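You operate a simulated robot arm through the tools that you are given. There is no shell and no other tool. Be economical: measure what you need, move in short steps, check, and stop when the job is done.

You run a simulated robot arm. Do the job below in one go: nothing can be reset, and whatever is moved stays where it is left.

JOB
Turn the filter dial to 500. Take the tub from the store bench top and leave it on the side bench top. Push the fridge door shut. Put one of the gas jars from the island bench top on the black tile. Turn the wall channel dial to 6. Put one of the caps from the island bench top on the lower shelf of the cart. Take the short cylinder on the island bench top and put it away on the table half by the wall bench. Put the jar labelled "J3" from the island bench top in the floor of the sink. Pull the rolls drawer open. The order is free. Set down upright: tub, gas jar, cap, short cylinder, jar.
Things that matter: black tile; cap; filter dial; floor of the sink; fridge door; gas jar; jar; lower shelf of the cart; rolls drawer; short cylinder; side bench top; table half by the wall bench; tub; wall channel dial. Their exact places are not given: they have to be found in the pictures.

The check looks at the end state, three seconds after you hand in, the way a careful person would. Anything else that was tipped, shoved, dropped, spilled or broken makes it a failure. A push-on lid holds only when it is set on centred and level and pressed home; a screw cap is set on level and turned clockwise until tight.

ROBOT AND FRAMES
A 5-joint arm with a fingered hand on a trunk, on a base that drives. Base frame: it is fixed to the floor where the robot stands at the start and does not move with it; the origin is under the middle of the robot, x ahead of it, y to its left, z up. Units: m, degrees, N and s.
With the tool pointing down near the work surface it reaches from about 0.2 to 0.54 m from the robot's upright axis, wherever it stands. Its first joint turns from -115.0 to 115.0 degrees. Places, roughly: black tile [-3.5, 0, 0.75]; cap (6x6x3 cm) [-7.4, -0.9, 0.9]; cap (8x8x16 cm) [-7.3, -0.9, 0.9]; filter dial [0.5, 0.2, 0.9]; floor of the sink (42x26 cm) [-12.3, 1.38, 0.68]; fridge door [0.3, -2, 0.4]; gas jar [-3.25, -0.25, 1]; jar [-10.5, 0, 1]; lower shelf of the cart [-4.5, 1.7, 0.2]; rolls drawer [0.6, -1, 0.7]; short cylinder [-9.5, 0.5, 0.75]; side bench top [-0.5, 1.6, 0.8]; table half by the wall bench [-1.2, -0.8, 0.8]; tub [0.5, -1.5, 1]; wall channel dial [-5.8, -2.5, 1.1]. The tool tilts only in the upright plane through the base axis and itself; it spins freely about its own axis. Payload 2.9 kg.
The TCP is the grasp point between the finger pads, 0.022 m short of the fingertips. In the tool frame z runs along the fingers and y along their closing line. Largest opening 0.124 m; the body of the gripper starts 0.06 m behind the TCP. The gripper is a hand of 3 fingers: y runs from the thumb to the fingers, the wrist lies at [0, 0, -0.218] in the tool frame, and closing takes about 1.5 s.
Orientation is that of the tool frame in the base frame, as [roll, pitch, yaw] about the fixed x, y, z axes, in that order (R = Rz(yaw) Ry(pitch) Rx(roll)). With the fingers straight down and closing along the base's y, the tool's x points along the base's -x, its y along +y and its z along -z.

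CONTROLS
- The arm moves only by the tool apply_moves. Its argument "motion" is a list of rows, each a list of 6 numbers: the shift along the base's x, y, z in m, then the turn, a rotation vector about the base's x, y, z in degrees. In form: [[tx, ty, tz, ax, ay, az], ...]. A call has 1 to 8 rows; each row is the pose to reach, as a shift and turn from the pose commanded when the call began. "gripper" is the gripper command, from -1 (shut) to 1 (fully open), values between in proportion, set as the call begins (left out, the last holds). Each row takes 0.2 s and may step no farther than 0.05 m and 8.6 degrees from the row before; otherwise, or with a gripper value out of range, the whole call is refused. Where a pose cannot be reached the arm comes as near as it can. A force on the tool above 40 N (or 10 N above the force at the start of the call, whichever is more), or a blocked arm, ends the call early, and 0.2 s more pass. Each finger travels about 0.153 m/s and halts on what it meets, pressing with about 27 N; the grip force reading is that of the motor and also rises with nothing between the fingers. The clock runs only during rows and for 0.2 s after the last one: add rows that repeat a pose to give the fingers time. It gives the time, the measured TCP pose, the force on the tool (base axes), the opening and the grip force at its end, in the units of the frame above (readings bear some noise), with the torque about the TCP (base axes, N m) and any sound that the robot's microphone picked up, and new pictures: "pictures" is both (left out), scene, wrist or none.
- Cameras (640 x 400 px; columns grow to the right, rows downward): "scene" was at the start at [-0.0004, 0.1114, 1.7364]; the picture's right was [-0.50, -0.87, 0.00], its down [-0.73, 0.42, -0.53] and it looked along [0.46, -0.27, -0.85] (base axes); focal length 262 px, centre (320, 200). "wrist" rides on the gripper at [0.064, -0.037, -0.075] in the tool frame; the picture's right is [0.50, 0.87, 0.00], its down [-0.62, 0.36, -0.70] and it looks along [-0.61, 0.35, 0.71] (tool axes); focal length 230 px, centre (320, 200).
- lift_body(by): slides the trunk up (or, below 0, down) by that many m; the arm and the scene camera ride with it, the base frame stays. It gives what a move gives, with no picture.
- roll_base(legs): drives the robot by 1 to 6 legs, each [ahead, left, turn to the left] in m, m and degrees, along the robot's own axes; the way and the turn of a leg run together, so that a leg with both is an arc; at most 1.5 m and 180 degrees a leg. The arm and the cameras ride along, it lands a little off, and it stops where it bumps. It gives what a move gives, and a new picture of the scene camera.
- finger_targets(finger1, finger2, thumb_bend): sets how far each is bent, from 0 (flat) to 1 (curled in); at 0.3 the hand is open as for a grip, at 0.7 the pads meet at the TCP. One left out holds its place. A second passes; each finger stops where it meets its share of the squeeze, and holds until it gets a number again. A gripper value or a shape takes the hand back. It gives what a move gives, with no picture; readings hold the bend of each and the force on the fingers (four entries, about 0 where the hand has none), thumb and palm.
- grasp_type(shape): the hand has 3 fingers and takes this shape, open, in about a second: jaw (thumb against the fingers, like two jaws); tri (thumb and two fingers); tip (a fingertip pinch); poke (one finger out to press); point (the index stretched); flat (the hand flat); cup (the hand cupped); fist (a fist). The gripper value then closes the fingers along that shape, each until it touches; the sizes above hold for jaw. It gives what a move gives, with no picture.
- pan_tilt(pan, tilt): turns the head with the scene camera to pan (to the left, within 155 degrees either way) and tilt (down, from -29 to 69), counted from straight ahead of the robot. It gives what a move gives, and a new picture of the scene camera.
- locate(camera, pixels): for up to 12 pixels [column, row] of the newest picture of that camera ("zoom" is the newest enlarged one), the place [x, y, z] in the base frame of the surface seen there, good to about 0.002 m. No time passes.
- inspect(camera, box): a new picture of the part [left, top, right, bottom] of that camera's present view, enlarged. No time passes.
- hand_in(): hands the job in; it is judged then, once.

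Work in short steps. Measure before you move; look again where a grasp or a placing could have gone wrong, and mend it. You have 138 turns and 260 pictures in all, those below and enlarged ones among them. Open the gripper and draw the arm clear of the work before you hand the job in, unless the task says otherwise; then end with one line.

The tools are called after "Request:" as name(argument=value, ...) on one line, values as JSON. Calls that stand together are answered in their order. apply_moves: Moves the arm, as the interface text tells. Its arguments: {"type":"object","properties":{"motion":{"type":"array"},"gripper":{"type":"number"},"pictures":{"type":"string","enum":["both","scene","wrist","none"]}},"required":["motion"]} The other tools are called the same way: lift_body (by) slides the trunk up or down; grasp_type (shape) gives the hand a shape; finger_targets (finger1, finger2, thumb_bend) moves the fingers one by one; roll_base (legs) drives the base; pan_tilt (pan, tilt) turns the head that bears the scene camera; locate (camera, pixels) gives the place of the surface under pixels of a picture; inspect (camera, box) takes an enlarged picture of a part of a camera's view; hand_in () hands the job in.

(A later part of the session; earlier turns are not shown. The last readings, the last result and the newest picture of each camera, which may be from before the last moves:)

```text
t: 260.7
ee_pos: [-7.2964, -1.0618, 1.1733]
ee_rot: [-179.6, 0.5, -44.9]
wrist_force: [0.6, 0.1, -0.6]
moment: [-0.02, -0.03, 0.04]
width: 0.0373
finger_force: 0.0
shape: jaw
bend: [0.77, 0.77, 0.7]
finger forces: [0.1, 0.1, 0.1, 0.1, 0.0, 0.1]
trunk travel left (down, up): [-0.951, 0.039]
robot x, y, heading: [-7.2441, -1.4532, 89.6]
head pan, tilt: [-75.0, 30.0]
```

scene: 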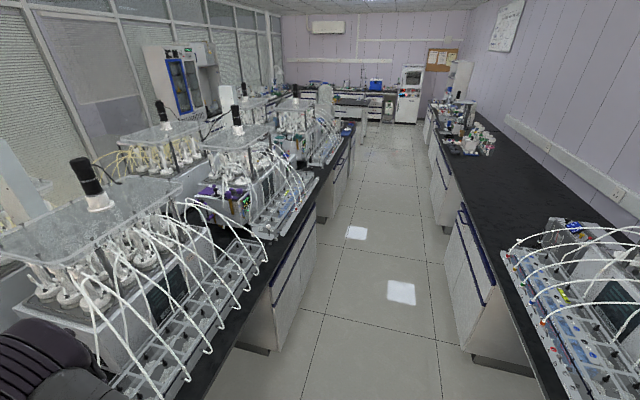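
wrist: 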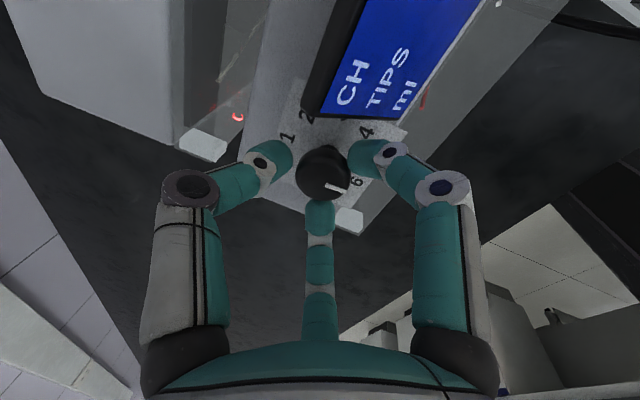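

Now finish the spin to −90, back the base 0.3 m, lower the trunk 0.1, then tilt the hand to horizontal.

Request:
apply_moves(motion=[[0.01, 0, 0, 0, 0, -8], [0.02, 0, 0, 0, 0, -16], [0.03, 0, 0, 0, 0, -24], [0.04, 0, 0, 0, 0, -32], [0.049, 0, 0, 0, 0, -39], [0.05, 0, 0, 0, 0, -45.3], [0.05, 0, 0, 0, 0, -45.3]], gripper=0, pictures="none")

Request:
roll_base(legs=[[-0.3, 0, 0]])

Request:
lift_body(by=-0.11)

Request:
apply_moves(motion=[[0, 0.01, 0, 8, 0, 0], [0, 0.02, 0, 16, 0, 0], [0, 0.03, 0, 24, 0, 0], [0, 0.04, 0, 32, 0, 0], [0, 0.05, 0, 40, 0, 0], [0, 0.06, 0, 48, 0, 0], [0, 0.07, 0, 56, 0, 0]], pictures="none")

Request:
apply_moves(motion=[[0, 0.01, 0, 8, 0, 0], [0, 0.02, 0, 16, 0, 0], [0, 0.03, 0, 24, 0, 0], [0, 0.04, 0, 34, 0, 0], [0, 0.04, 0, 34, 0, 0]], pictures="none")

```text
t: 262.3
ee_pos: [-7.248, -1.062, 1.1738]
ee_rot: [180.0, 0.3, -90.1]
wrist_force: [-0.2, 0.4, -0.2]
moment: [0.05, -0.01, 0.02]
width: 0.0613
finger_force: 0.0
shape: jaw
bend: [0.37, 0.37, 0.7]
finger forces: [0.0, 0.0, 0.0, 0.0, 0.1, 0.0]
trunk travel left (down, up): [-0.951, 0.039]
robot x, y, heading: [-7.2511, -1.4546, 89.8]
head pan, tilt: [-75.0, 30.0]
```

```text
t: 264.4
ee_pos: [-7.2471, -1.3624, 1.1719]
ee_rot: [-179.9, 0.4, -90.2]
wrist_force: [-0.5, 0.9, 0.0]
moment: [0.02, -0.01, -0.01]
width: 0.0619
finger_force: 0.0
shape: jaw
bend: [0.37, 0.37, 0.7]
finger forces: [0.0, 0.0, 0.0, 0.0, 0.0, 0.1]
trunk travel left (down, up): [-0.951, 0.039]
robot x, y, heading: [-7.2488, -1.7582, 89.7]
head pan, tilt: [-75.0, 30.0]
```

scene: 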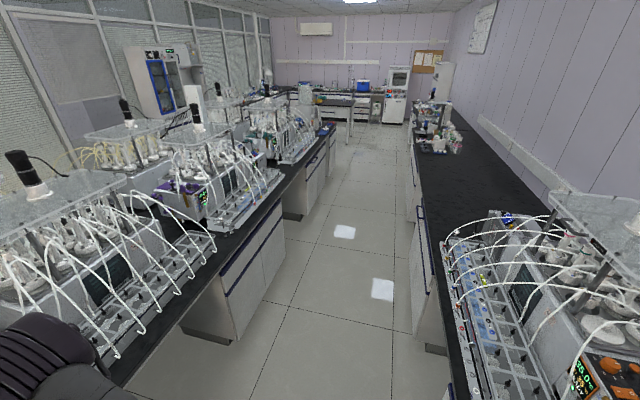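

```text
t: 265.8
ee_pos: [-7.2464, -1.3641, 1.0635]
ee_rot: [180.0, 0.4, -90.3]
wrist_force: [0.9, -0.8, -0.4]
moment: [0.05, -0.01, 0.02]
width: 0.0616
finger_force: 0.2
shape: jaw
bend: [0.37, 0.37, 0.7]
finger forces: [0.0, 0.0, 0.0, 0.1, 0.0, 0.1]
trunk travel left (down, up): [-0.841, 0.149]
robot x, y, heading: [-7.248, -1.758, 89.7]
head pan, tilt: [-75.0, 30.0]
```

```text
t: 267.4
ee_pos: [-7.2465, -1.2931, 1.0624]
ee_rot: [179.8, 56.5, -90.6]
wrist_force: [0.1, 0.0, -0.2]
moment: [0.0, 0.01, -0.01]
width: 0.0615
finger_force: 0.0
shape: jaw
bend: [0.37, 0.37, 0.7]
finger forces: [0.1, 0.0, 0.1, 0.1, 0.1, 0.0]
trunk travel left (down, up): [-0.841, 0.149]
robot x, y, heading: [-7.2516, -1.7579, 89.7]
head pan, tilt: [-75.0, 30.0]
```

```text
refused: row 4 steps farther than a row can; nothing moved
```

Request:
apply_moves(motion=[[0, 0.01, 0, 8, 0, 0], [0, 0.02, 0, 16, 0, 0], [0, 0.03, 0, 24, 0, 0], [0, 0.04, 0, 32, 0, 0], [0, 0.04, 0, 33.5, 0, 0], [0, 0.04, 0, 33.5, 0, 0]], pictures="wrist")

Request:
pan_tilt(pan=5, tilt=40)

```text
t: 268.8
ee_pos: [-7.2491, -1.2503, 1.0645]
ee_rot: [115.0, 89.6, -155.0]
wrist_force: [-0.5, 0.5, -0.1]
moment: [-0.04, 0.04, 0.04]
width: 0.0614
finger_force: 0.0
shape: jaw
bend: [0.37, 0.37, 0.7]
finger forces: [0.1, 0.0, 0.0, 0.0, 0.0, 0.0]
trunk travel left (down, up): [-0.841, 0.149]
robot x, y, heading: [-7.2502, -1.757, 89.7]
head pan, tilt: [-75.0, 30.0]
```

wrist: 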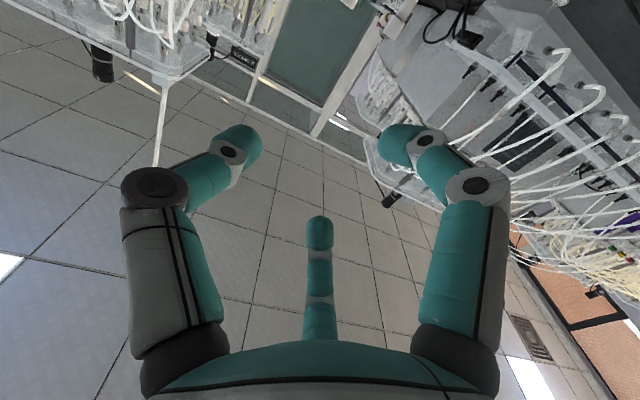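

```text
t: 270.3
ee_pos: [-7.2483, -1.2507, 1.0636]
ee_rot: [122.6, 89.6, -147.5]
wrist_force: [0.1, 0.3, 0.3]
moment: [-0.02, -0.02, -0.03]
width: 0.0618
finger_force: 0.1
shape: jaw
bend: [0.37, 0.37, 0.7]
finger forces: [0.0, 0.0, 0.1, 0.0, 0.1, 0.0]
trunk travel left (down, up): [-0.841, 0.149]
robot x, y, heading: [-7.252, -1.7568, 89.7]
head pan, tilt: [5.0, 40.0]
```

scene: 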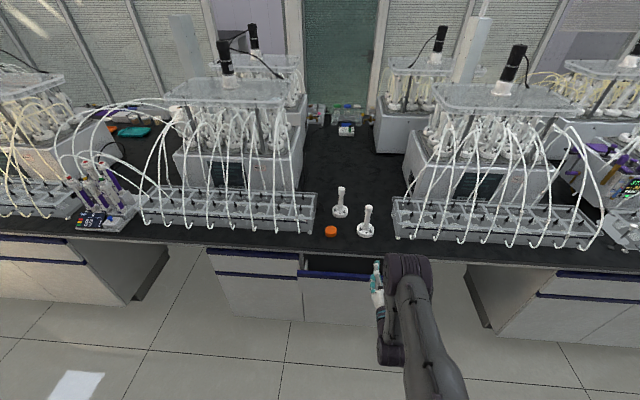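

The hand is horizontal. I re-measure the front white cap at (366,222).

Request:
inspect(camera="scene", box=[310, 170, 410, 260])

Request:
locate(camera="scene", pixels=[[367, 207], [367, 215], [367, 222], [368, 228], [360, 232], [374, 232], [367, 236], [393, 230], [331, 231]])

Request:
lift_body(by=-0.122)

```text
4.44 times, centred on (360, 215) of scene
```

zoom: 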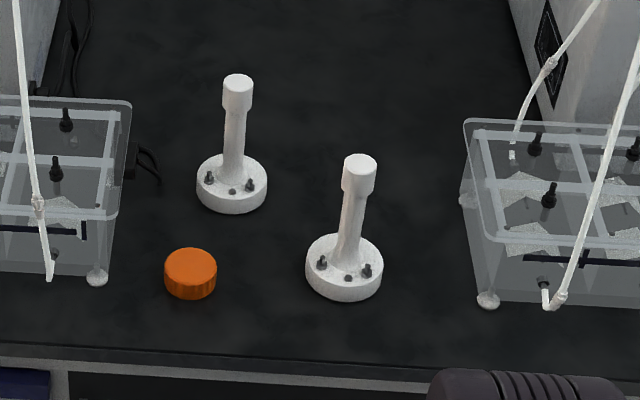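

```text
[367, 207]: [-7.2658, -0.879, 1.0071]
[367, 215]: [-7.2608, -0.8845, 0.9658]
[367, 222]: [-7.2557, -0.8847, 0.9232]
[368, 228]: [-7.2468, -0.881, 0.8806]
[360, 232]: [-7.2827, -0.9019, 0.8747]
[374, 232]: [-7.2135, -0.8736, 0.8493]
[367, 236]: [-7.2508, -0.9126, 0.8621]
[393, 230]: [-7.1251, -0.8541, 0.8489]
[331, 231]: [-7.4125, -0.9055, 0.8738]
```

```text
t: 271.8
ee_pos: [-7.2476, -1.2513, 0.941]
ee_rot: [122.1, 89.7, -148.0]
wrist_force: [0.8, 0.5, 0.9]
moment: [-0.02, 0.02, 0.01]
width: 0.0618
finger_force: 0.0
shape: jaw
bend: [0.37, 0.37, 0.7]
finger forces: [0.1, 0.1, 0.0, 0.0, 0.0, 0.0]
trunk travel left (down, up): [-0.719, 0.271]
robot x, y, heading: [-7.2479, -1.7593, 89.7]
head pan, tilt: [5.0, 40.0]
```

Stem axis ≈(−7.257,−0.872). I drive ahead 0.22 m, then check in the wrist view.

Request:
roll_base(legs=[[0.22, 0.009, 0]])

Request:
apply_moves(motion=[[0, 0.03, 0, 0, 0, 0], [0, 0.06, 0, 0, 0, 0], [0, 0.09, 0, 0, 0, 0]], pictures="both")

```text
t: 273.5
ee_pos: [-7.26, -1.0331, 0.9412]
ee_rot: [127.1, 89.6, -142.7]
wrist_force: [1.4, -0.7, 0.0]
moment: [0.0, 0.01, 0.02]
width: 0.0616
finger_force: 0.0
shape: jaw
bend: [0.37, 0.37, 0.7]
finger forces: [0.0, 0.1, 0.1, 0.0, 0.1, 0.0]
trunk travel left (down, up): [-0.719, 0.271]
robot x, y, heading: [-7.2583, -1.5407, 89.9]
head pan, tilt: [5.0, 40.0]
```

scene: 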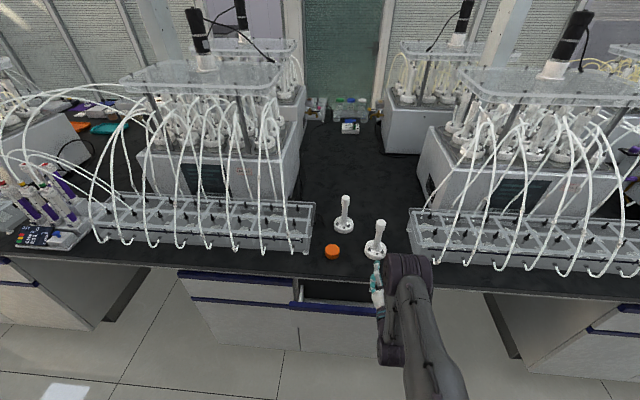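

```text
t: 274.3
ee_pos: [-7.2612, -0.9458, 0.9398]
ee_rot: [121.3, 89.6, -148.3]
wrist_force: [-0.6, -1.1, 1.3]
moment: [0.02, 0.02, 0.02]
width: 0.0616
finger_force: 0.1
shape: jaw
bend: [0.37, 0.37, 0.7]
finger forces: [0.0, 0.0, 0.0, 0.0, 0.0, 0.0]
trunk travel left (down, up): [-0.719, 0.271]
robot x, y, heading: [-7.2589, -1.5401, 89.9]
head pan, tilt: [5.0, 40.0]
```

scene: 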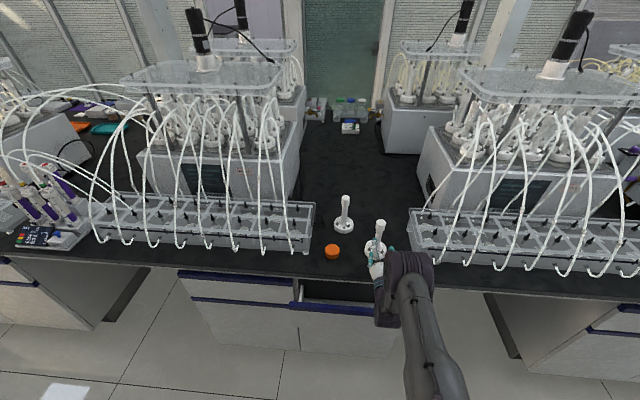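
wrist: 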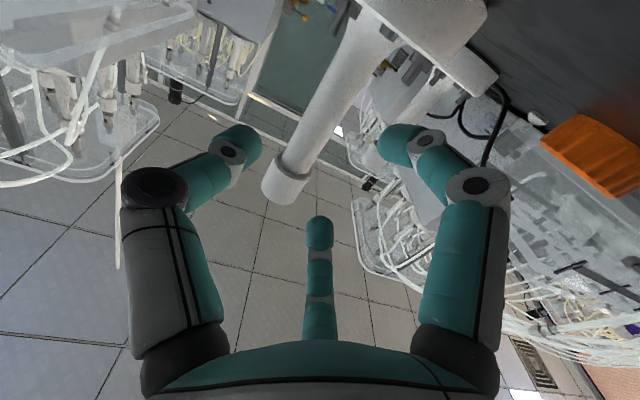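

The stem runs right through the predicted grasp point (320,125). I advance 7.4 cm and close.

Request:
apply_moves(motion=[[0.001, 0.025, 0, 0, 0, 0], [0.002, 0.05, 0, 0, 0, 0], [0.003, 0.073, 0, 0, 0, 0], [0.003, 0.073, 0, 0, 0, 0]], pictures="wrist")

```text
t: 275.3
ee_pos: [-7.2584, -0.871, 0.9434]
ee_rot: [121.4, 89.6, -148.5]
wrist_force: [0.9, 0.7, -0.1]
moment: [0.01, 0.01, 0.01]
width: 0.0618
finger_force: 0.0
shape: jaw
bend: [0.37, 0.36, 0.7]
finger forces: [0.0, 0.1, 0.0, 0.1, 0.0, 0.1]
trunk travel left (down, up): [-0.719, 0.271]
robot x, y, heading: [-7.2592, -1.5423, 90.0]
head pan, tilt: [5.0, 40.0]
```

wrist: 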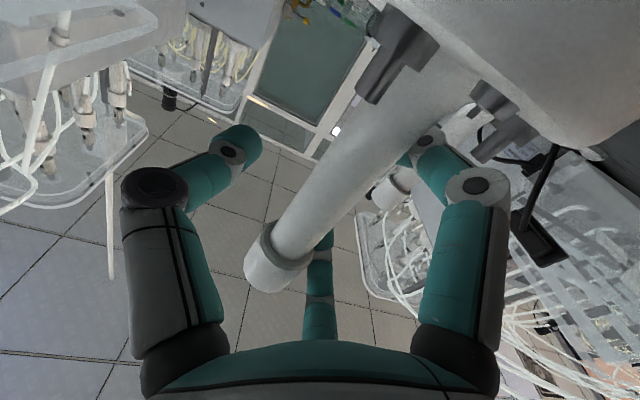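

Stem is at the TCP. Close.

Request:
apply_moves(motion=[[0, 0, 0, 0, 0, 0], [0, 0, 0, 0, 0, 0], [0, 0, 0, 0, 0, 0], [0, 0, 0, 0, 0, 0], [0, 0, 0, 0, 0, 0], [0, 0, 0, 0, 0, 0]], gripper=-1, pictures="both")

```text
t: 276.7
ee_pos: [-7.257, -0.8697, 0.9421]
ee_rot: [123.5, 89.6, -146.4]
wrist_force: [0.5, 0.3, -0.3]
moment: [0.01, -0.03, 0.02]
width: 0.0083
finger_force: 27.1
shape: jaw
bend: [0.75, 0.74, 0.76]
finger forces: [7.2, 9.0, 0.0, 0.0, 25.2, 0.1]
trunk travel left (down, up): [-0.719, 0.271]
robot x, y, heading: [-7.2573, -1.5406, 89.8]
head pan, tilt: [5.0, 40.0]
```

scene: 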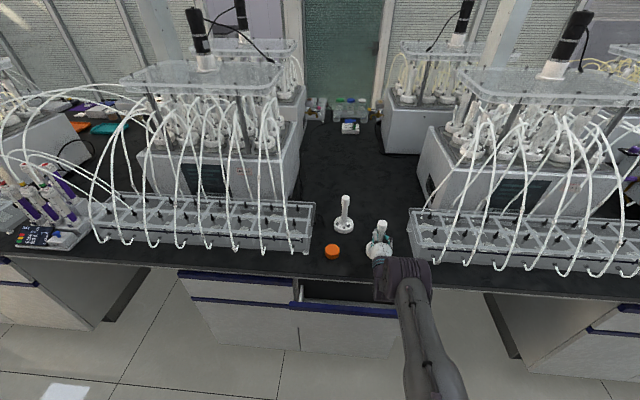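
wrist: 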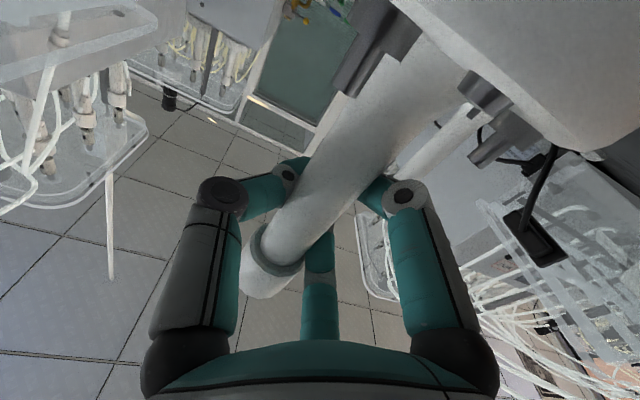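

Gripped with thumb against two fingers. Lift with the trunk, back off and check it hangs level.

Request:
lift_body(by=0.06)

Request:
roll_base(legs=[[-0.05, 0, 0]])

Request:
inspect(camera="scene", box=[310, 190, 430, 300])

```text
t: 277.7
ee_pos: [-7.2572, -0.8708, 1.0018]
ee_rot: [125.5, 89.7, -144.4]
wrist_force: [-0.2, -0.3, -1.5]
moment: [0.01, 0.01, -0.02]
width: 0.0086
finger_force: 26.8
shape: jaw
bend: [0.75, 0.74, 0.76]
finger forces: [7.9, 8.6, 0.0, 0.0, 25.2, 0.0]
trunk travel left (down, up): [-0.779, 0.211]
robot x, y, heading: [-7.2599, -1.5404, 89.7]
head pan, tilt: [5.0, 40.0]
```

```text
t: 278.6
ee_pos: [-7.2585, -0.9203, 1.0023]
ee_rot: [120.4, 89.7, -149.5]
wrist_force: [0.0, -0.4, -1.8]
moment: [0.0, -0.02, 0.0]
width: 0.0083
finger_force: 26.8
shape: jaw
bend: [0.75, 0.74, 0.76]
finger forces: [7.7, 8.6, 0.1, 0.0, 25.2, 0.0]
trunk travel left (down, up): [-0.779, 0.211]
robot x, y, heading: [-7.2575, -1.5865, 89.7]
head pan, tilt: [5.0, 40.0]
```

scene: 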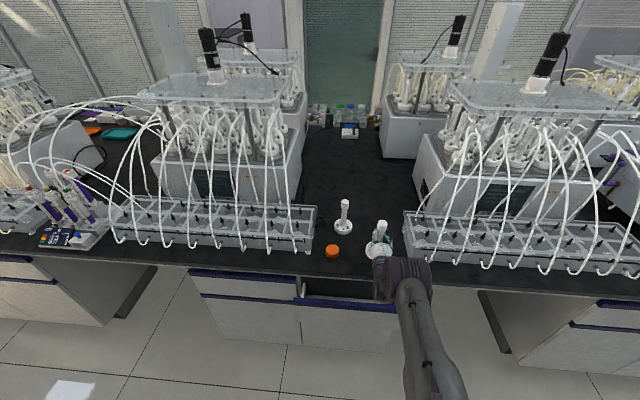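

```text
3.64 times, centred on (370, 245) of scene
```

zoom: 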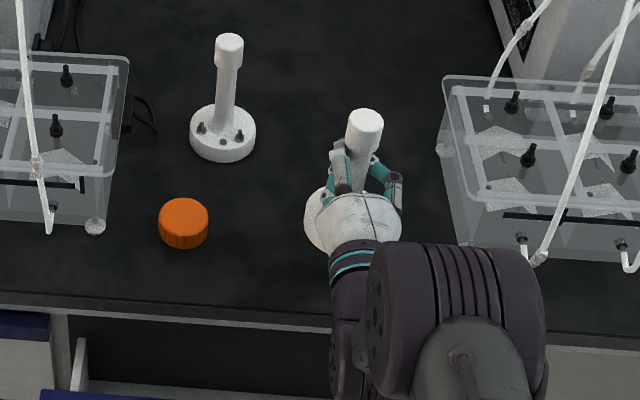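

The cap hangs upright. I retract the arm and drive back along the aisle to the island's near end, holding it.

Request:
roll_base(legs=[[-0.1, 0, 0]])

Request:
apply_moves(motion=[[0, -0.03, 0, 0, 0, 0], [0, -0.06, 0, 0, 0, 0], [0, -0.09, 0, 0, 0, 0], [0, -0.12, 0, 0, 0, 0], [0, -0.15, 0, 0, 0, 0]], pictures="none")

Request:
lift_body(by=0.15)

Request:
roll_base(legs=[[0, 0, -90], [1.5, 0.0, 0], [1.5, 0, 0], [1.5, 0, 0]])

```text
t: 279.8
ee_pos: [-7.259, -1.0201, 1.0039]
ee_rot: [119.3, 89.6, -150.5]
wrist_force: [0.0, -0.1, -1.5]
moment: [-0.02, 0.02, 0.0]
width: 0.0083
finger_force: 26.7
shape: jaw
bend: [0.75, 0.74, 0.76]
finger forces: [7.7, 8.6, 0.1, 0.0, 25.1, 0.1]
trunk travel left (down, up): [-0.779, 0.211]
robot x, y, heading: [-7.2555, -1.6873, 89.9]
head pan, tilt: [5.0, 40.0]
```

scene: 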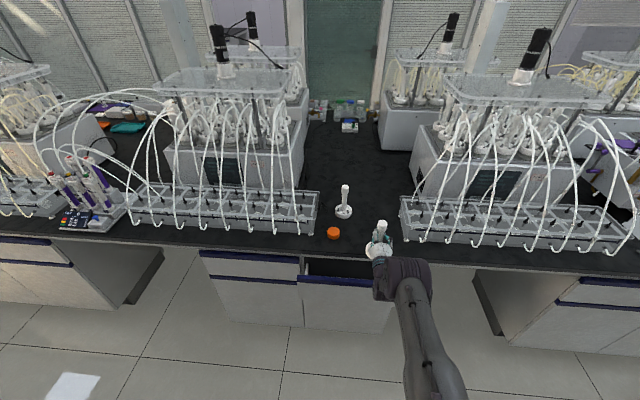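

```text
t: 280.9
ee_pos: [-7.2584, -1.1702, 1.0048]
ee_rot: [116.5, 89.5, -153.5]
wrist_force: [0.2, 0.6, -1.1]
moment: [0.01, 0.03, -0.02]
width: 0.0084
finger_force: 26.7
shape: jaw
bend: [0.75, 0.74, 0.76]
finger forces: [7.5, 7.6, 0.0, 0.0, 24.6, 0.1]
trunk travel left (down, up): [-0.779, 0.211]
robot x, y, heading: [-7.2587, -1.6931, 90.0]
head pan, tilt: [5.0, 40.0]
```

```text
t: 282.7
ee_pos: [-7.258, -1.17, 1.1529]
ee_rot: [123.7, 89.7, -146.4]
wrist_force: [0.0, -1.1, -1.0]
moment: [0.01, 0.0, -0.02]
width: 0.0082
finger_force: 27.5
shape: jaw
bend: [0.75, 0.74, 0.76]
finger forces: [7.4, 7.6, 0.0, 0.0, 24.6, 0.0]
trunk travel left (down, up): [-0.929, 0.061]
robot x, y, heading: [-7.2621, -1.6909, 89.8]
head pan, tilt: [5.0, 40.0]
```

```text
t: 303.2
ee_pos: [-3.4978, -1.9905, 1.1532]
ee_rot: [136.8, 89.5, 124.5]
wrist_force: [0.0, -0.5, -1.5]
moment: [-0.02, -0.02, 0.02]
width: 0.0083
finger_force: 27.0
shape: jaw
bend: [0.75, 0.74, 0.76]
finger forces: [6.5, 6.5, 0.1, 0.0, 23.8, 0.1]
trunk travel left (down, up): [-0.929, 0.061]
robot x, y, heading: [-4.009, -1.8791, -12.4]
head pan, tilt: [5.0, 40.0]
stopped in leg 4: the robot was blocked; the commanded pose is now the measured one
```

scene: 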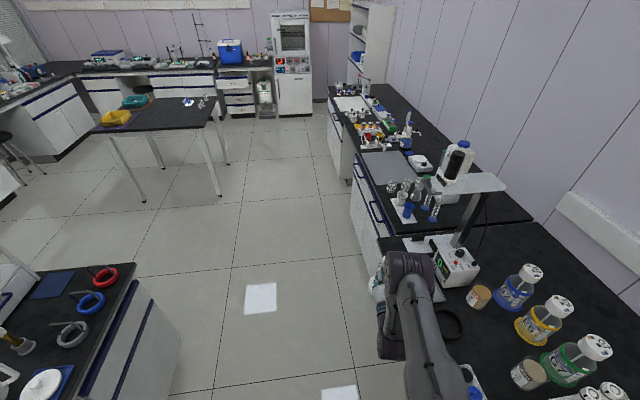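

Blocked by drifting against the wall bench. I check around the hand, then move away left.

Request:
inspect(camera="scene", box=[340, 190, 500, 340])

Request:
roll_base(legs=[[-0.05, 0.3, 0], [0, 0, 12.4]])

```text
2.67 times, centred on (420, 265) of scene
```

zoom: 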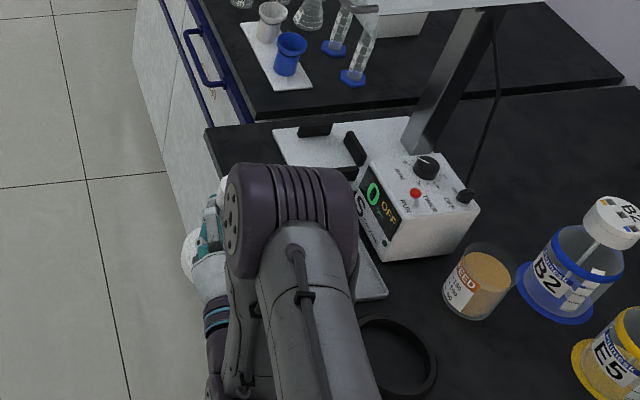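

```text
t: 306.1
ee_pos: [-3.4728, -1.574, 1.1543]
ee_rot: [126.5, 89.6, 127.0]
wrist_force: [0.1, -0.5, -1.4]
moment: [-0.04, -0.03, -0.03]
width: 0.0079
finger_force: 26.9
shape: jaw
bend: [0.75, 0.74, 0.76]
finger forces: [6.5, 6.5, 0.0, 0.1, 7.3, 0.1]
trunk travel left (down, up): [-0.929, 0.061]
robot x, y, heading: [-3.9923, -1.576, 0.3]
head pan, tilt: [5.0, 40.0]
```

scene: 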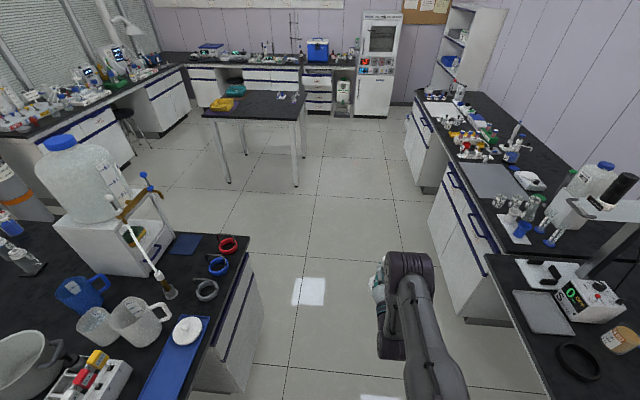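

Thumb force dropped to 7 N; I check the grip in the wrist view.

Request:
inspect(camera="wrist", box=[0, 0, 640, 400])

```text
1.00 times, centred on (320, 200) of wrist (not enlarged: the box is as wide or as high as the picture)
```

zoom: 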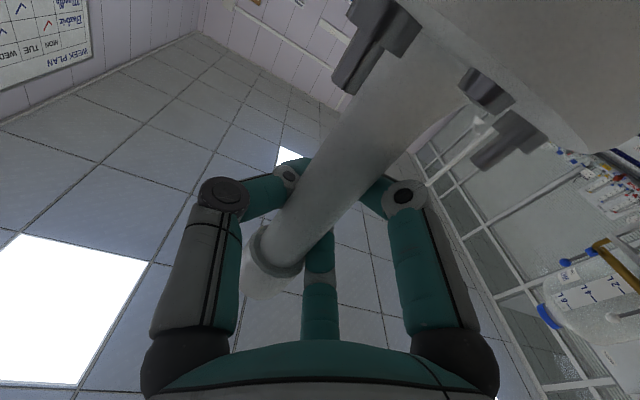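

Still the same hold. Continue: ahead 1.4 m, left 2.4 m, then turn right 180°.

Request:
roll_base(legs=[[1.4, 0, 0], [0, 1.25, 0], [0, 1.2, 0], [0, 0, -179]])

Request:
pan_tilt(pan=-25, tilt=30)

Request:
inspect(camera="wrist", box=[0, 0, 640, 400])

```text
t: 332.1
ee_pos: [-2.9956, 0.8895, 1.1532]
ee_rot: [125.0, 89.6, -56.1]
wrist_force: [0.2, 0.0, -0.9]
moment: [0.0, 0.0, -0.03]
width: 0.0081
finger_force: 26.6
shape: jaw
bend: [0.75, 0.74, 0.75]
finger forces: [5.9, 5.9, 0.1, 0.1, 5.8, 0.0]
trunk travel left (down, up): [-0.929, 0.061]
robot x, y, heading: [-2.4776, 0.8773, 178.4]
head pan, tilt: [5.0, 40.0]
```

scene: 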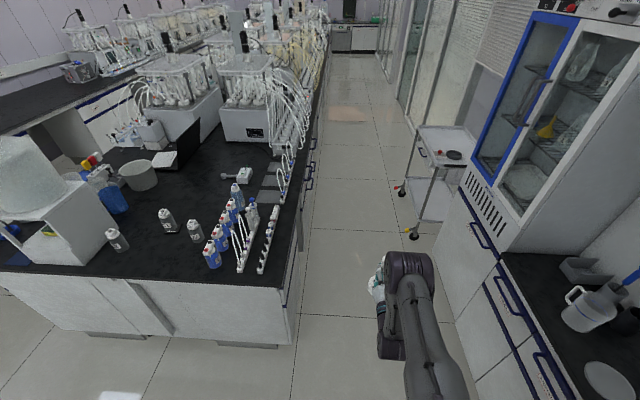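

```text
t: 333.0
ee_pos: [-2.995, 0.8891, 1.1537]
ee_rot: [125.4, 89.6, -56.1]
wrist_force: [-0.5, -0.2, -1.7]
moment: [0.0, 0.04, -0.01]
width: 0.0081
finger_force: 26.7
shape: jaw
bend: [0.75, 0.74, 0.75]
finger forces: [5.8, 6.0, 0.1, 0.0, 5.8, 0.0]
trunk travel left (down, up): [-0.929, 0.061]
robot x, y, heading: [-2.475, 0.876, 178.6]
head pan, tilt: [-25.0, 30.0]
```

scene: 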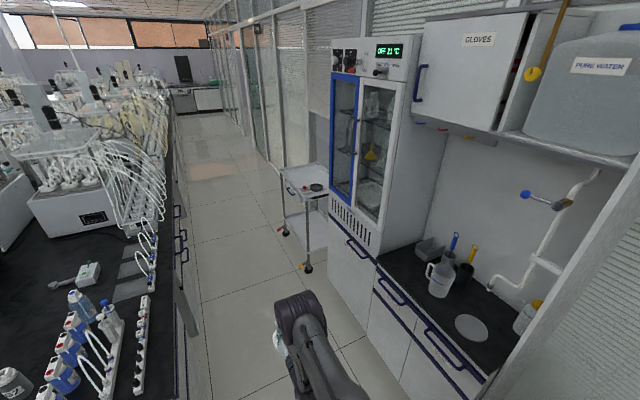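

```text
1.00 times, centred on (320, 200) of wrist (not enlarged: the box is as wide or as high as the picture)
```

zoom: 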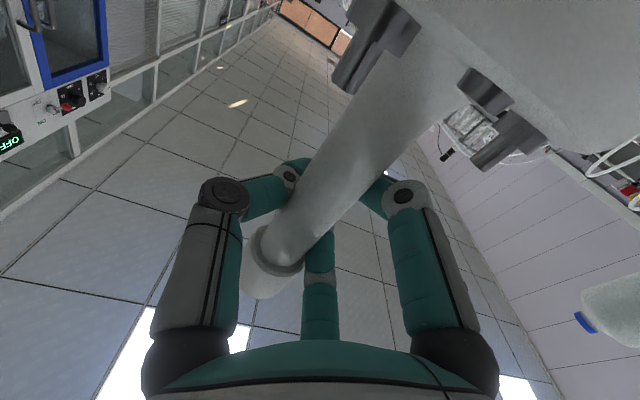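

Cap still well held. I drive 2.0 m ahead and look at the cart on the right.

Request:
roll_base(legs=[[0, 0, 1.5], [1.2, 0, 0], [0.75, 0, 0]])

Request:
pan_tilt(pan=-85, tilt=50)

```text
t: 343.2
ee_pos: [-4.9613, 0.9002, 1.153]
ee_rot: [123.8, 89.7, -57.3]
wrist_force: [-0.3, -0.8, -1.4]
moment: [-0.02, 0.02, 0.01]
width: 0.0079
finger_force: 27.1
shape: jaw
bend: [0.75, 0.74, 0.75]
finger forces: [5.6, 5.9, 0.0, 0.1, 5.8, 0.1]
trunk travel left (down, up): [-0.929, 0.061]
robot x, y, heading: [-4.442, 0.885, 178.8]
head pan, tilt: [-25.0, 30.0]
```

scene: 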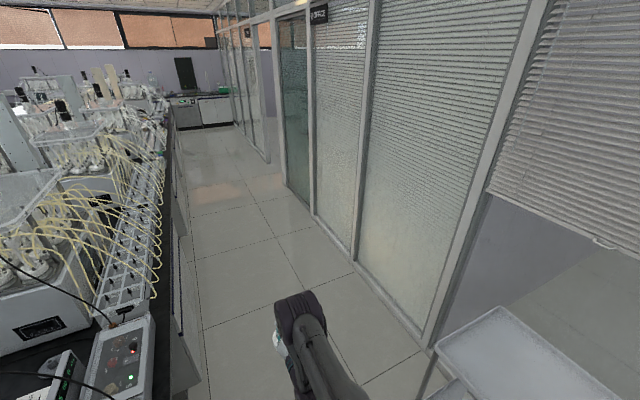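

```text
t: 344.5
ee_pos: [-4.9602, 0.8994, 1.155]
ee_rot: [125.9, 89.6, -55.3]
wrist_force: [0.6, -0.2, -1.3]
moment: [-0.01, -0.01, 0.0]
width: 0.008
finger_force: 27.1
shape: jaw
bend: [0.75, 0.74, 0.75]
finger forces: [5.7, 5.9, 0.0, 0.0, 5.8, 0.1]
trunk travel left (down, up): [-0.929, 0.061]
robot x, y, heading: [-4.4404, 0.8874, 178.7]
head pan, tilt: [-85.0, 50.0]
```

scene: 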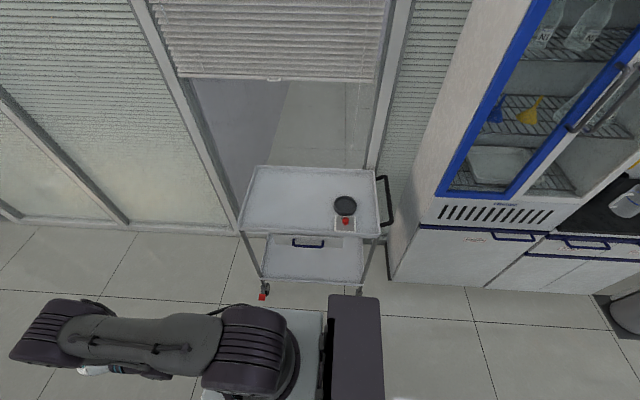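

Request:
inspect(camera="scene", box=[220, 150, 410, 310])

Request:
locate(camera="scene", pixels=[[240, 232], [382, 235], [300, 270], [265, 277], [360, 281], [308, 240], [300, 255], [275, 250], [350, 262], [310, 282], [255, 200], [345, 255]])

```text
2.50 times, centred on (315, 230) of scene
```

zoom: 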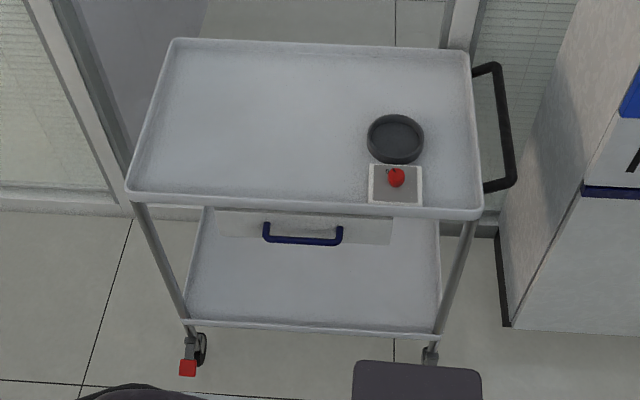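

```text
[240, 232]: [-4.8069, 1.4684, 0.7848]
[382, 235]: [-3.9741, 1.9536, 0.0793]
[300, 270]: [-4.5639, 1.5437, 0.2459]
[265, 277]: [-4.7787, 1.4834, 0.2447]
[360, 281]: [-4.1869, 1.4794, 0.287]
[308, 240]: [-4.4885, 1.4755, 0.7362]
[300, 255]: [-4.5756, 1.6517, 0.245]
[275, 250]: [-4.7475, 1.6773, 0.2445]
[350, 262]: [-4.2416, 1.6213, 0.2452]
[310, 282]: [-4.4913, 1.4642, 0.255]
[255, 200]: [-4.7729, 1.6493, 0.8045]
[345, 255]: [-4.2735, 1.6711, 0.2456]
```

Lower shelf z≈0.245, y 1.47–1.85, x −4.79…−4.2, clear; I'll place at (−4.48,1.60). Turn right to face it, back slightly, lower the trunk.

Request:
roll_base(legs=[[0, 0, -88.8], [-0.09, 0, 0]])

Request:
lift_body(by=-0.4)

Request:
lift_body(by=-0.395)

Request:
pan_tilt(pan=0, tilt=35)

```text
t: 349.4
ee_pos: [-4.4364, 1.3157, 1.1538]
ee_rot: [126.7, 89.5, -143.8]
wrist_force: [0.2, -0.4, -1.0]
moment: [0.0, 0.0, -0.03]
width: 0.008
finger_force: 26.8
shape: jaw
bend: [0.75, 0.74, 0.75]
finger forces: [5.4, 5.6, 0.1, 0.1, 5.0, 0.0]
trunk travel left (down, up): [-0.929, 0.061]
robot x, y, heading: [-4.4421, 0.7974, 89.1]
head pan, tilt: [-85.0, 50.0]
```

scene: 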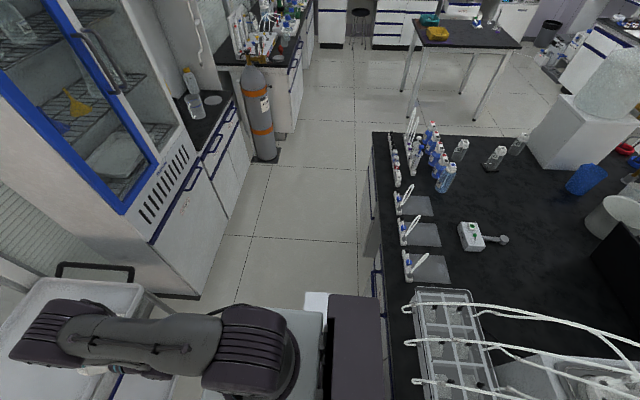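

```text
t: 353.3
ee_pos: [-4.4379, 1.3161, 0.754]
ee_rot: [124.5, 89.6, -146.2]
wrist_force: [-0.2, -0.1, -0.8]
moment: [-0.01, -0.02, 0.01]
width: 0.0081
finger_force: 26.7
shape: jaw
bend: [0.75, 0.74, 0.75]
finger forces: [5.3, 5.7, 0.0, 0.1, 5.0, 0.0]
trunk travel left (down, up): [-0.529, 0.461]
robot x, y, heading: [-4.4398, 0.794, 89.2]
head pan, tilt: [-85.0, 50.0]
```

```text
t: 357.1
ee_pos: [-4.4358, 1.3164, 0.3584]
ee_rot: [124.8, 89.6, -145.9]
wrist_force: [-1.5, 0.0, -0.5]
moment: [0.06, -0.02, 0.02]
width: 0.0081
finger_force: 26.8
shape: jaw
bend: [0.75, 0.74, 0.75]
finger forces: [5.5, 5.7, 0.0, 0.1, 4.9, 0.1]
trunk travel left (down, up): [-0.134, 0.856]
robot x, y, heading: [-4.4394, 0.7959, 89.1]
head pan, tilt: [-85.0, 50.0]
```

```text
t: 358.6
ee_pos: [-4.437, 1.3163, 0.3585]
ee_rot: [124.8, 89.6, -145.9]
wrist_force: [0.2, -0.4, -0.8]
moment: [-0.01, 0.03, 0.01]
width: 0.0081
finger_force: 27.6
shape: jaw
bend: [0.75, 0.74, 0.75]
finger forces: [5.3, 5.5, 0.0, 0.0, 5.0, 0.0]
trunk travel left (down, up): [-0.134, 0.856]
robot x, y, heading: [-4.4425, 0.8, 88.9]
head pan, tilt: [0.0, 35.0]
```

scene: 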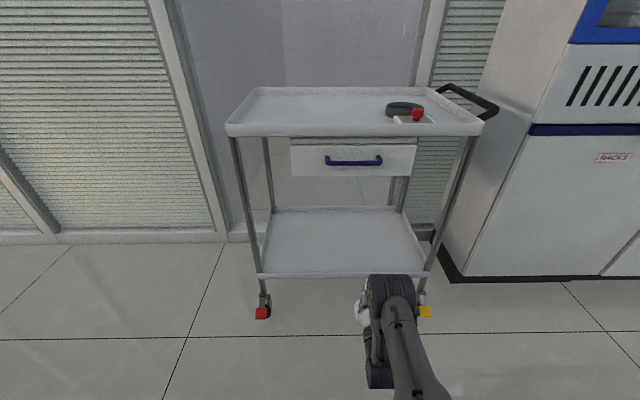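

Clear entry. I raise 2 cm for the rim, check the cap, and drive in 0.28 m.

Request:
lift_body(by=0.03)

Request:
inspect(camera="scene", box=[320, 250, 420, 340])

Request:
roll_base(legs=[[0, 0.05, 0.8], [0.28, 0, 0]])

Request:
inspect(camera="scene", box=[270, 180, 430, 320])

```text
t: 359.4
ee_pos: [-4.4362, 1.3155, 0.3882]
ee_rot: [125.3, 89.5, -145.4]
wrist_force: [0.7, 0.6, -0.7]
moment: [0.01, 0.0, 0.0]
width: 0.0079
finger_force: 27.2
shape: jaw
bend: [0.75, 0.74, 0.75]
finger forces: [5.5, 5.5, 0.0, 0.0, 5.0, 0.0]
trunk travel left (down, up): [-0.164, 0.826]
robot x, y, heading: [-4.442, 0.7954, 89.1]
head pan, tilt: [0.0, 35.0]
```

```text
4.44 times, centred on (370, 295) of scene
```

zoom: 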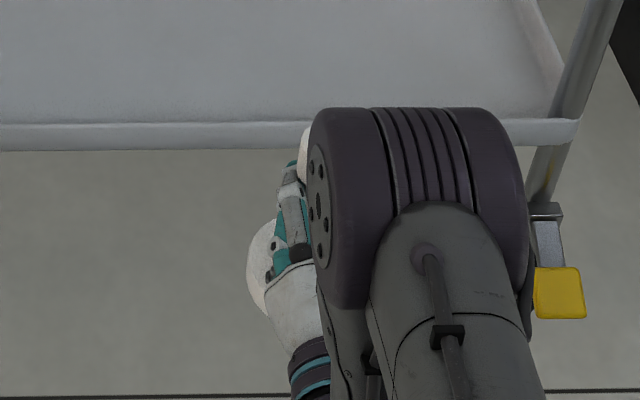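

```text
t: 361.9
ee_pos: [-4.4928, 1.5982, 0.3894]
ee_rot: [124.6, 89.5, -145.3]
wrist_force: [-0.3, 0.6, -1.6]
moment: [0.01, 0.02, 0.02]
width: 0.0079
finger_force: 26.7
shape: jaw
bend: [0.75, 0.74, 0.75]
finger forces: [5.4, 5.5, 0.0, 0.0, 5.1, 0.0]
trunk travel left (down, up): [-0.164, 0.826]
robot x, y, heading: [-4.4954, 1.0806, 90.0]
head pan, tilt: [0.0, 35.0]
```

scene: 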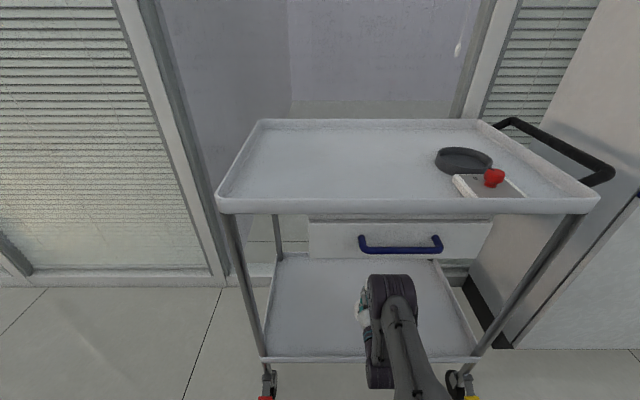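

```text
2.86 times, centred on (350, 250) of scene
```

zoom: 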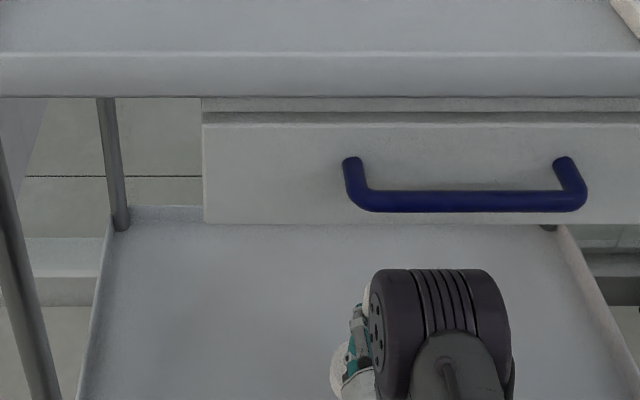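

In place above the shelf. Lower in small steps watching the force.

Request:
lift_body(by=-0.042)

Request:
lift_body(by=-0.005)

Request:
lift_body(by=-0.003)

Request:
inspect(camera="wrist", box=[0, 0, 640, 400])

```text
t: 362.7
ee_pos: [-4.4936, 1.5997, 0.3466]
ee_rot: [124.4, 89.6, -145.5]
wrist_force: [-0.1, 0.1, -1.2]
moment: [0.01, -0.01, -0.01]
width: 0.0078
finger_force: 26.8
shape: jaw
bend: [0.75, 0.74, 0.75]
finger forces: [5.4, 5.6, 0.0, 0.0, 5.0, 0.0]
trunk travel left (down, up): [-0.122, 0.868]
robot x, y, heading: [-4.4931, 1.0795, 90.1]
head pan, tilt: [0.0, 35.0]
```

```text
t: 363.3
ee_pos: [-4.4933, 1.5976, 0.3415]
ee_rot: [124.6, 89.7, -145.4]
wrist_force: [-0.1, -0.2, -1.1]
moment: [-0.01, -0.02, 0.0]
width: 0.008
finger_force: 26.9
shape: jaw
bend: [0.75, 0.74, 0.75]
finger forces: [5.4, 5.5, 0.0, 0.0, 5.0, 0.1]
trunk travel left (down, up): [-0.117, 0.873]
robot x, y, heading: [-4.4934, 1.077, 90.1]
head pan, tilt: [0.0, 35.0]
```

```text
t: 363.8
ee_pos: [-4.4931, 1.5983, 0.3394]
ee_rot: [122.7, 89.7, -147.4]
wrist_force: [0.9, 0.1, 1.0]
moment: [0.02, -0.01, -0.03]
width: 0.0079
finger_force: 27.4
shape: jaw
bend: [0.75, 0.74, 0.75]
finger forces: [5.2, 5.7, 0.0, 0.0, 5.0, 0.1]
trunk travel left (down, up): [-0.114, 0.876]
robot x, y, heading: [-4.4941, 1.0786, 90.0]
head pan, tilt: [0.0, 35.0]
```

```text
1.00 times, centred on (320, 200) of wrist (not enlarged: the box is as wide or as high as the picture)
```

zoom: 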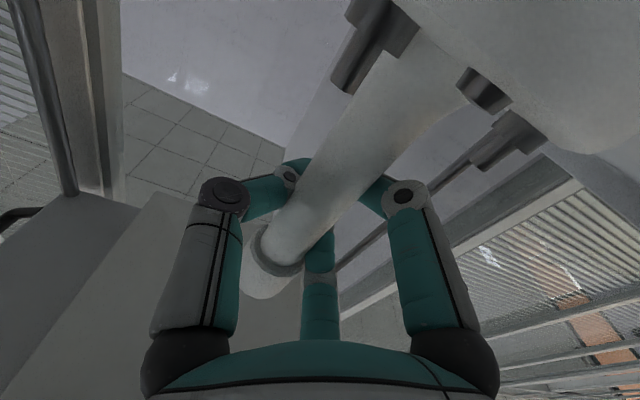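

Weight has transferred (force from −1.1 to +1.0 N). Release and back straight out.

Request:
apply_moves(motion=[[0, 0, 0, 0, 0, 0], [0, 0, 0, 0, 0, 0], [0, 0, 0, 0, 0, 0], [0, 0, 0, 0, 0, 0], [0, 0, 0, 0, 0, 0]], gripper=0.1, pictures="wrist")

Request:
roll_base(legs=[[-0.3, 0, 0]])

Request:
inspect(camera="scene", box=[240, 180, 430, 320])

```text
t: 365.0
ee_pos: [-4.4936, 1.5988, 0.3392]
ee_rot: [123.8, 89.5, -146.2]
wrist_force: [0.1, -0.2, -0.4]
moment: [-0.01, -0.02, 0.02]
width: 0.0677
finger_force: 0.1
shape: jaw
bend: [0.34, 0.34, 0.7]
finger forces: [0.0, 0.0, 0.0, 0.0, 0.1, 0.0]
trunk travel left (down, up): [-0.114, 0.876]
robot x, y, heading: [-4.4894, 1.0796, 90.1]
head pan, tilt: [0.0, 35.0]
```

wrist: 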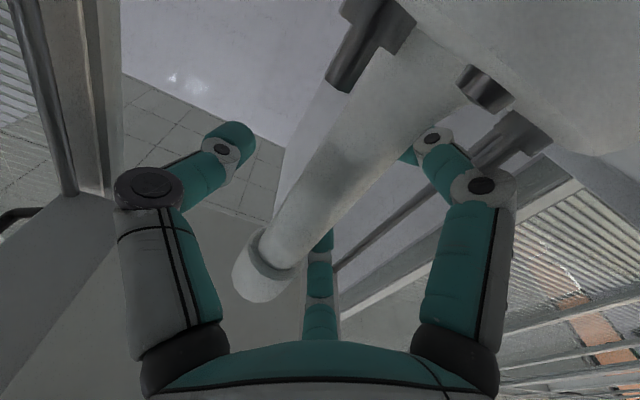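

```text
t: 366.0
ee_pos: [-4.493, 1.5677, 0.3437]
ee_rot: [28.9, 88.9, 118.8]
wrist_force: [-0.3, -0.2, 0.4]
moment: [0.0, -0.03, 0.0]
width: 0.0683
finger_force: 0.0
shape: jaw
bend: [0.34, 0.34, 0.7]
finger forces: [0.0, 0.0, 0.0, 0.0, 0.0, 0.0]
trunk travel left (down, up): [-0.114, 0.876]
robot x, y, heading: [-4.4912, 1.045, 90.0]
head pan, tilt: [0.0, 35.0]
stopped in leg 1: the force on the tool passed its limit at 130 N (the readings are from after the stop); the commanded pose is now the measured one
```

scene: 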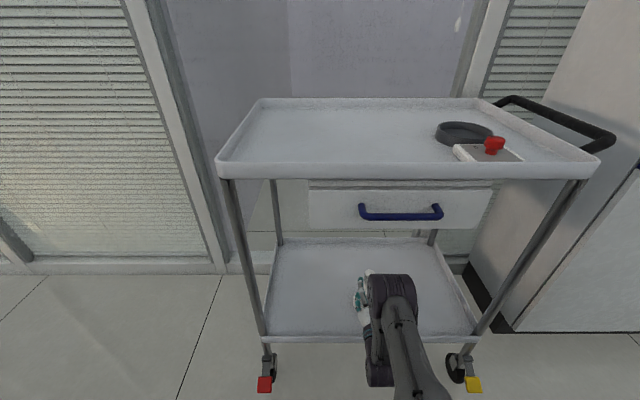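

```text
2.86 times, centred on (335, 250) of scene
```

zoom: 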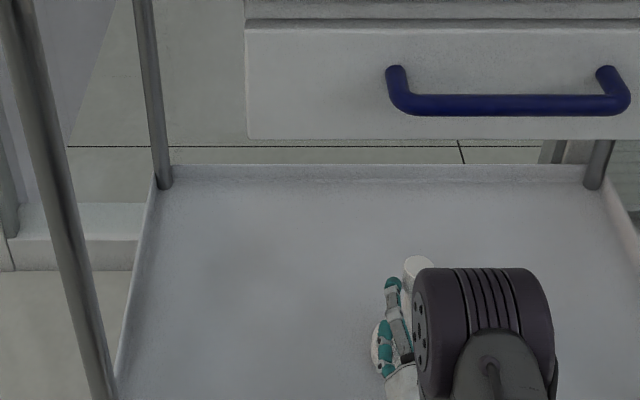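

The retreat was stopped by force after 3 cm; something catches. I look from the wrist camera.

Request:
apply_moves(motion=[[0, 0, 0, 0, 0, 0]], pictures="both")

Request:
inspect(camera="scene", box=[340, 255, 430, 330])

```text
t: 366.4
ee_pos: [-4.4925, 1.5685, 0.3441]
ee_rot: [29.3, 88.8, 119.3]
wrist_force: [0.2, 0.3, -0.2]
moment: [0.02, 0.01, 0.01]
width: 0.0677
finger_force: 0.0
shape: jaw
bend: [0.34, 0.34, 0.7]
finger forces: [0.0, 0.1, 0.0, 0.1, 0.1, 0.0]
trunk travel left (down, up): [-0.114, 0.876]
robot x, y, heading: [-4.4957, 1.0435, 90.0]
head pan, tilt: [0.0, 35.0]
```

scene: 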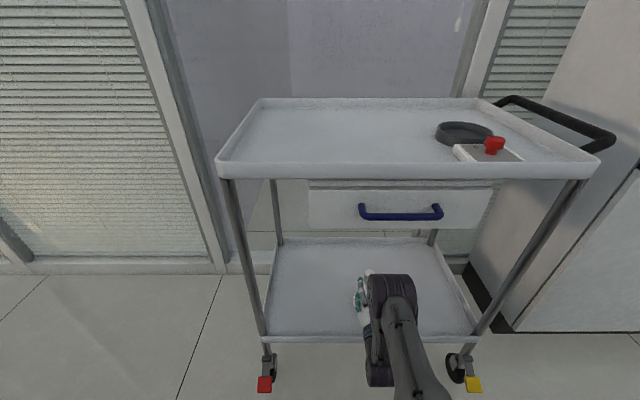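
wrist: 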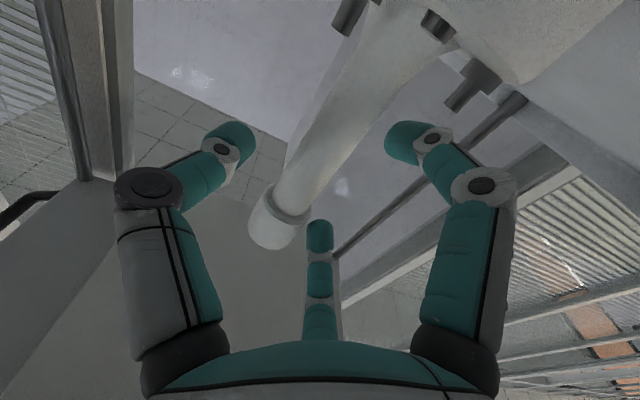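

```text
5.33 times, centred on (385, 292) of scene
```

zoom: 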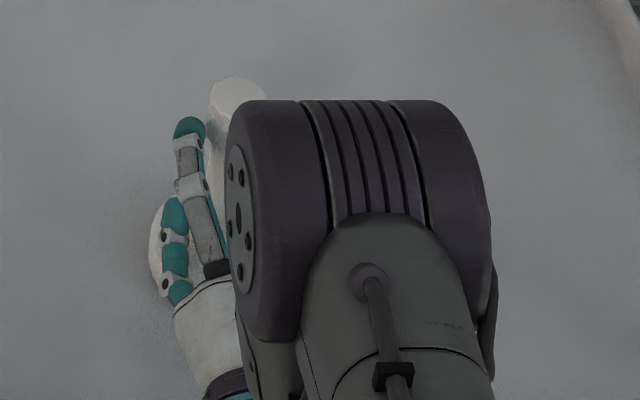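

The cap stands fine; probably the camera housing under the hand met the shelf rim. I raise 4.5 cm (as on entry) and retreat.

Request:
lift_body(by=0.045)

Request:
roll_base(legs=[[-0.25, 0, 0]])

Request:
inspect(camera="scene", box=[230, 140, 440, 320])

```text
t: 367.2
ee_pos: [-4.4931, 1.5678, 0.3877]
ee_rot: [29.5, 88.9, 119.5]
wrist_force: [0.6, 0.6, 0.5]
moment: [-0.03, 0.0, -0.02]
width: 0.0677
finger_force: 0.1
shape: jaw
bend: [0.34, 0.34, 0.7]
finger forces: [0.0, 0.1, 0.0, 0.0, 0.0, 0.1]
trunk travel left (down, up): [-0.159, 0.831]
robot x, y, heading: [-4.4939, 1.0415, 90.2]
head pan, tilt: [0.0, 35.0]
```

```text
t: 369.0
ee_pos: [-4.4939, 1.3234, 0.3896]
ee_rot: [29.4, 89.0, 119.7]
wrist_force: [-0.3, 0.1, -0.2]
moment: [0.02, 0.01, 0.01]
width: 0.0678
finger_force: 0.0
shape: jaw
bend: [0.34, 0.34, 0.7]
finger forces: [0.0, 0.0, 0.0, 0.1, 0.0, 0.0]
trunk travel left (down, up): [-0.159, 0.831]
robot x, y, heading: [-4.494, 0.7996, 90.3]
head pan, tilt: [0.0, 35.0]
```

scene: 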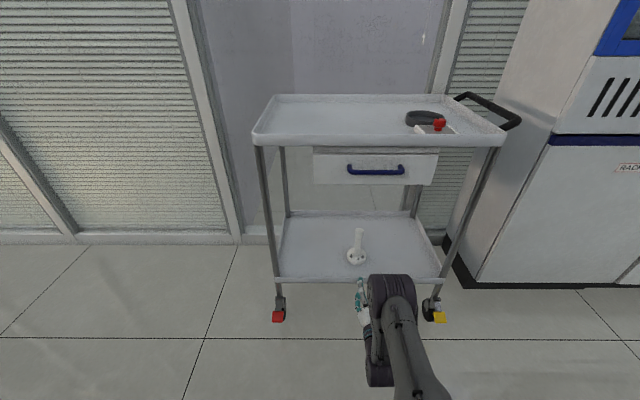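

```text
2.22 times, centred on (335, 230) of scene
```

zoom: 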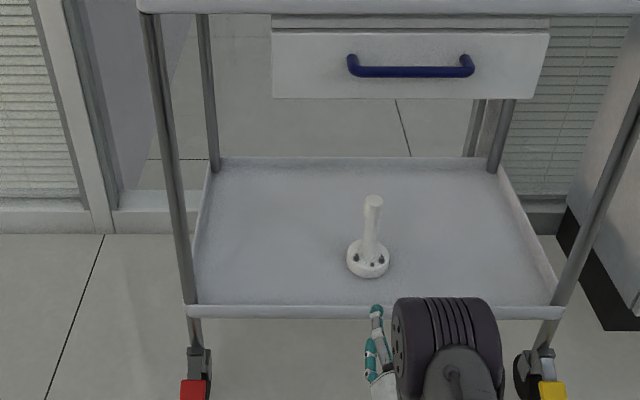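

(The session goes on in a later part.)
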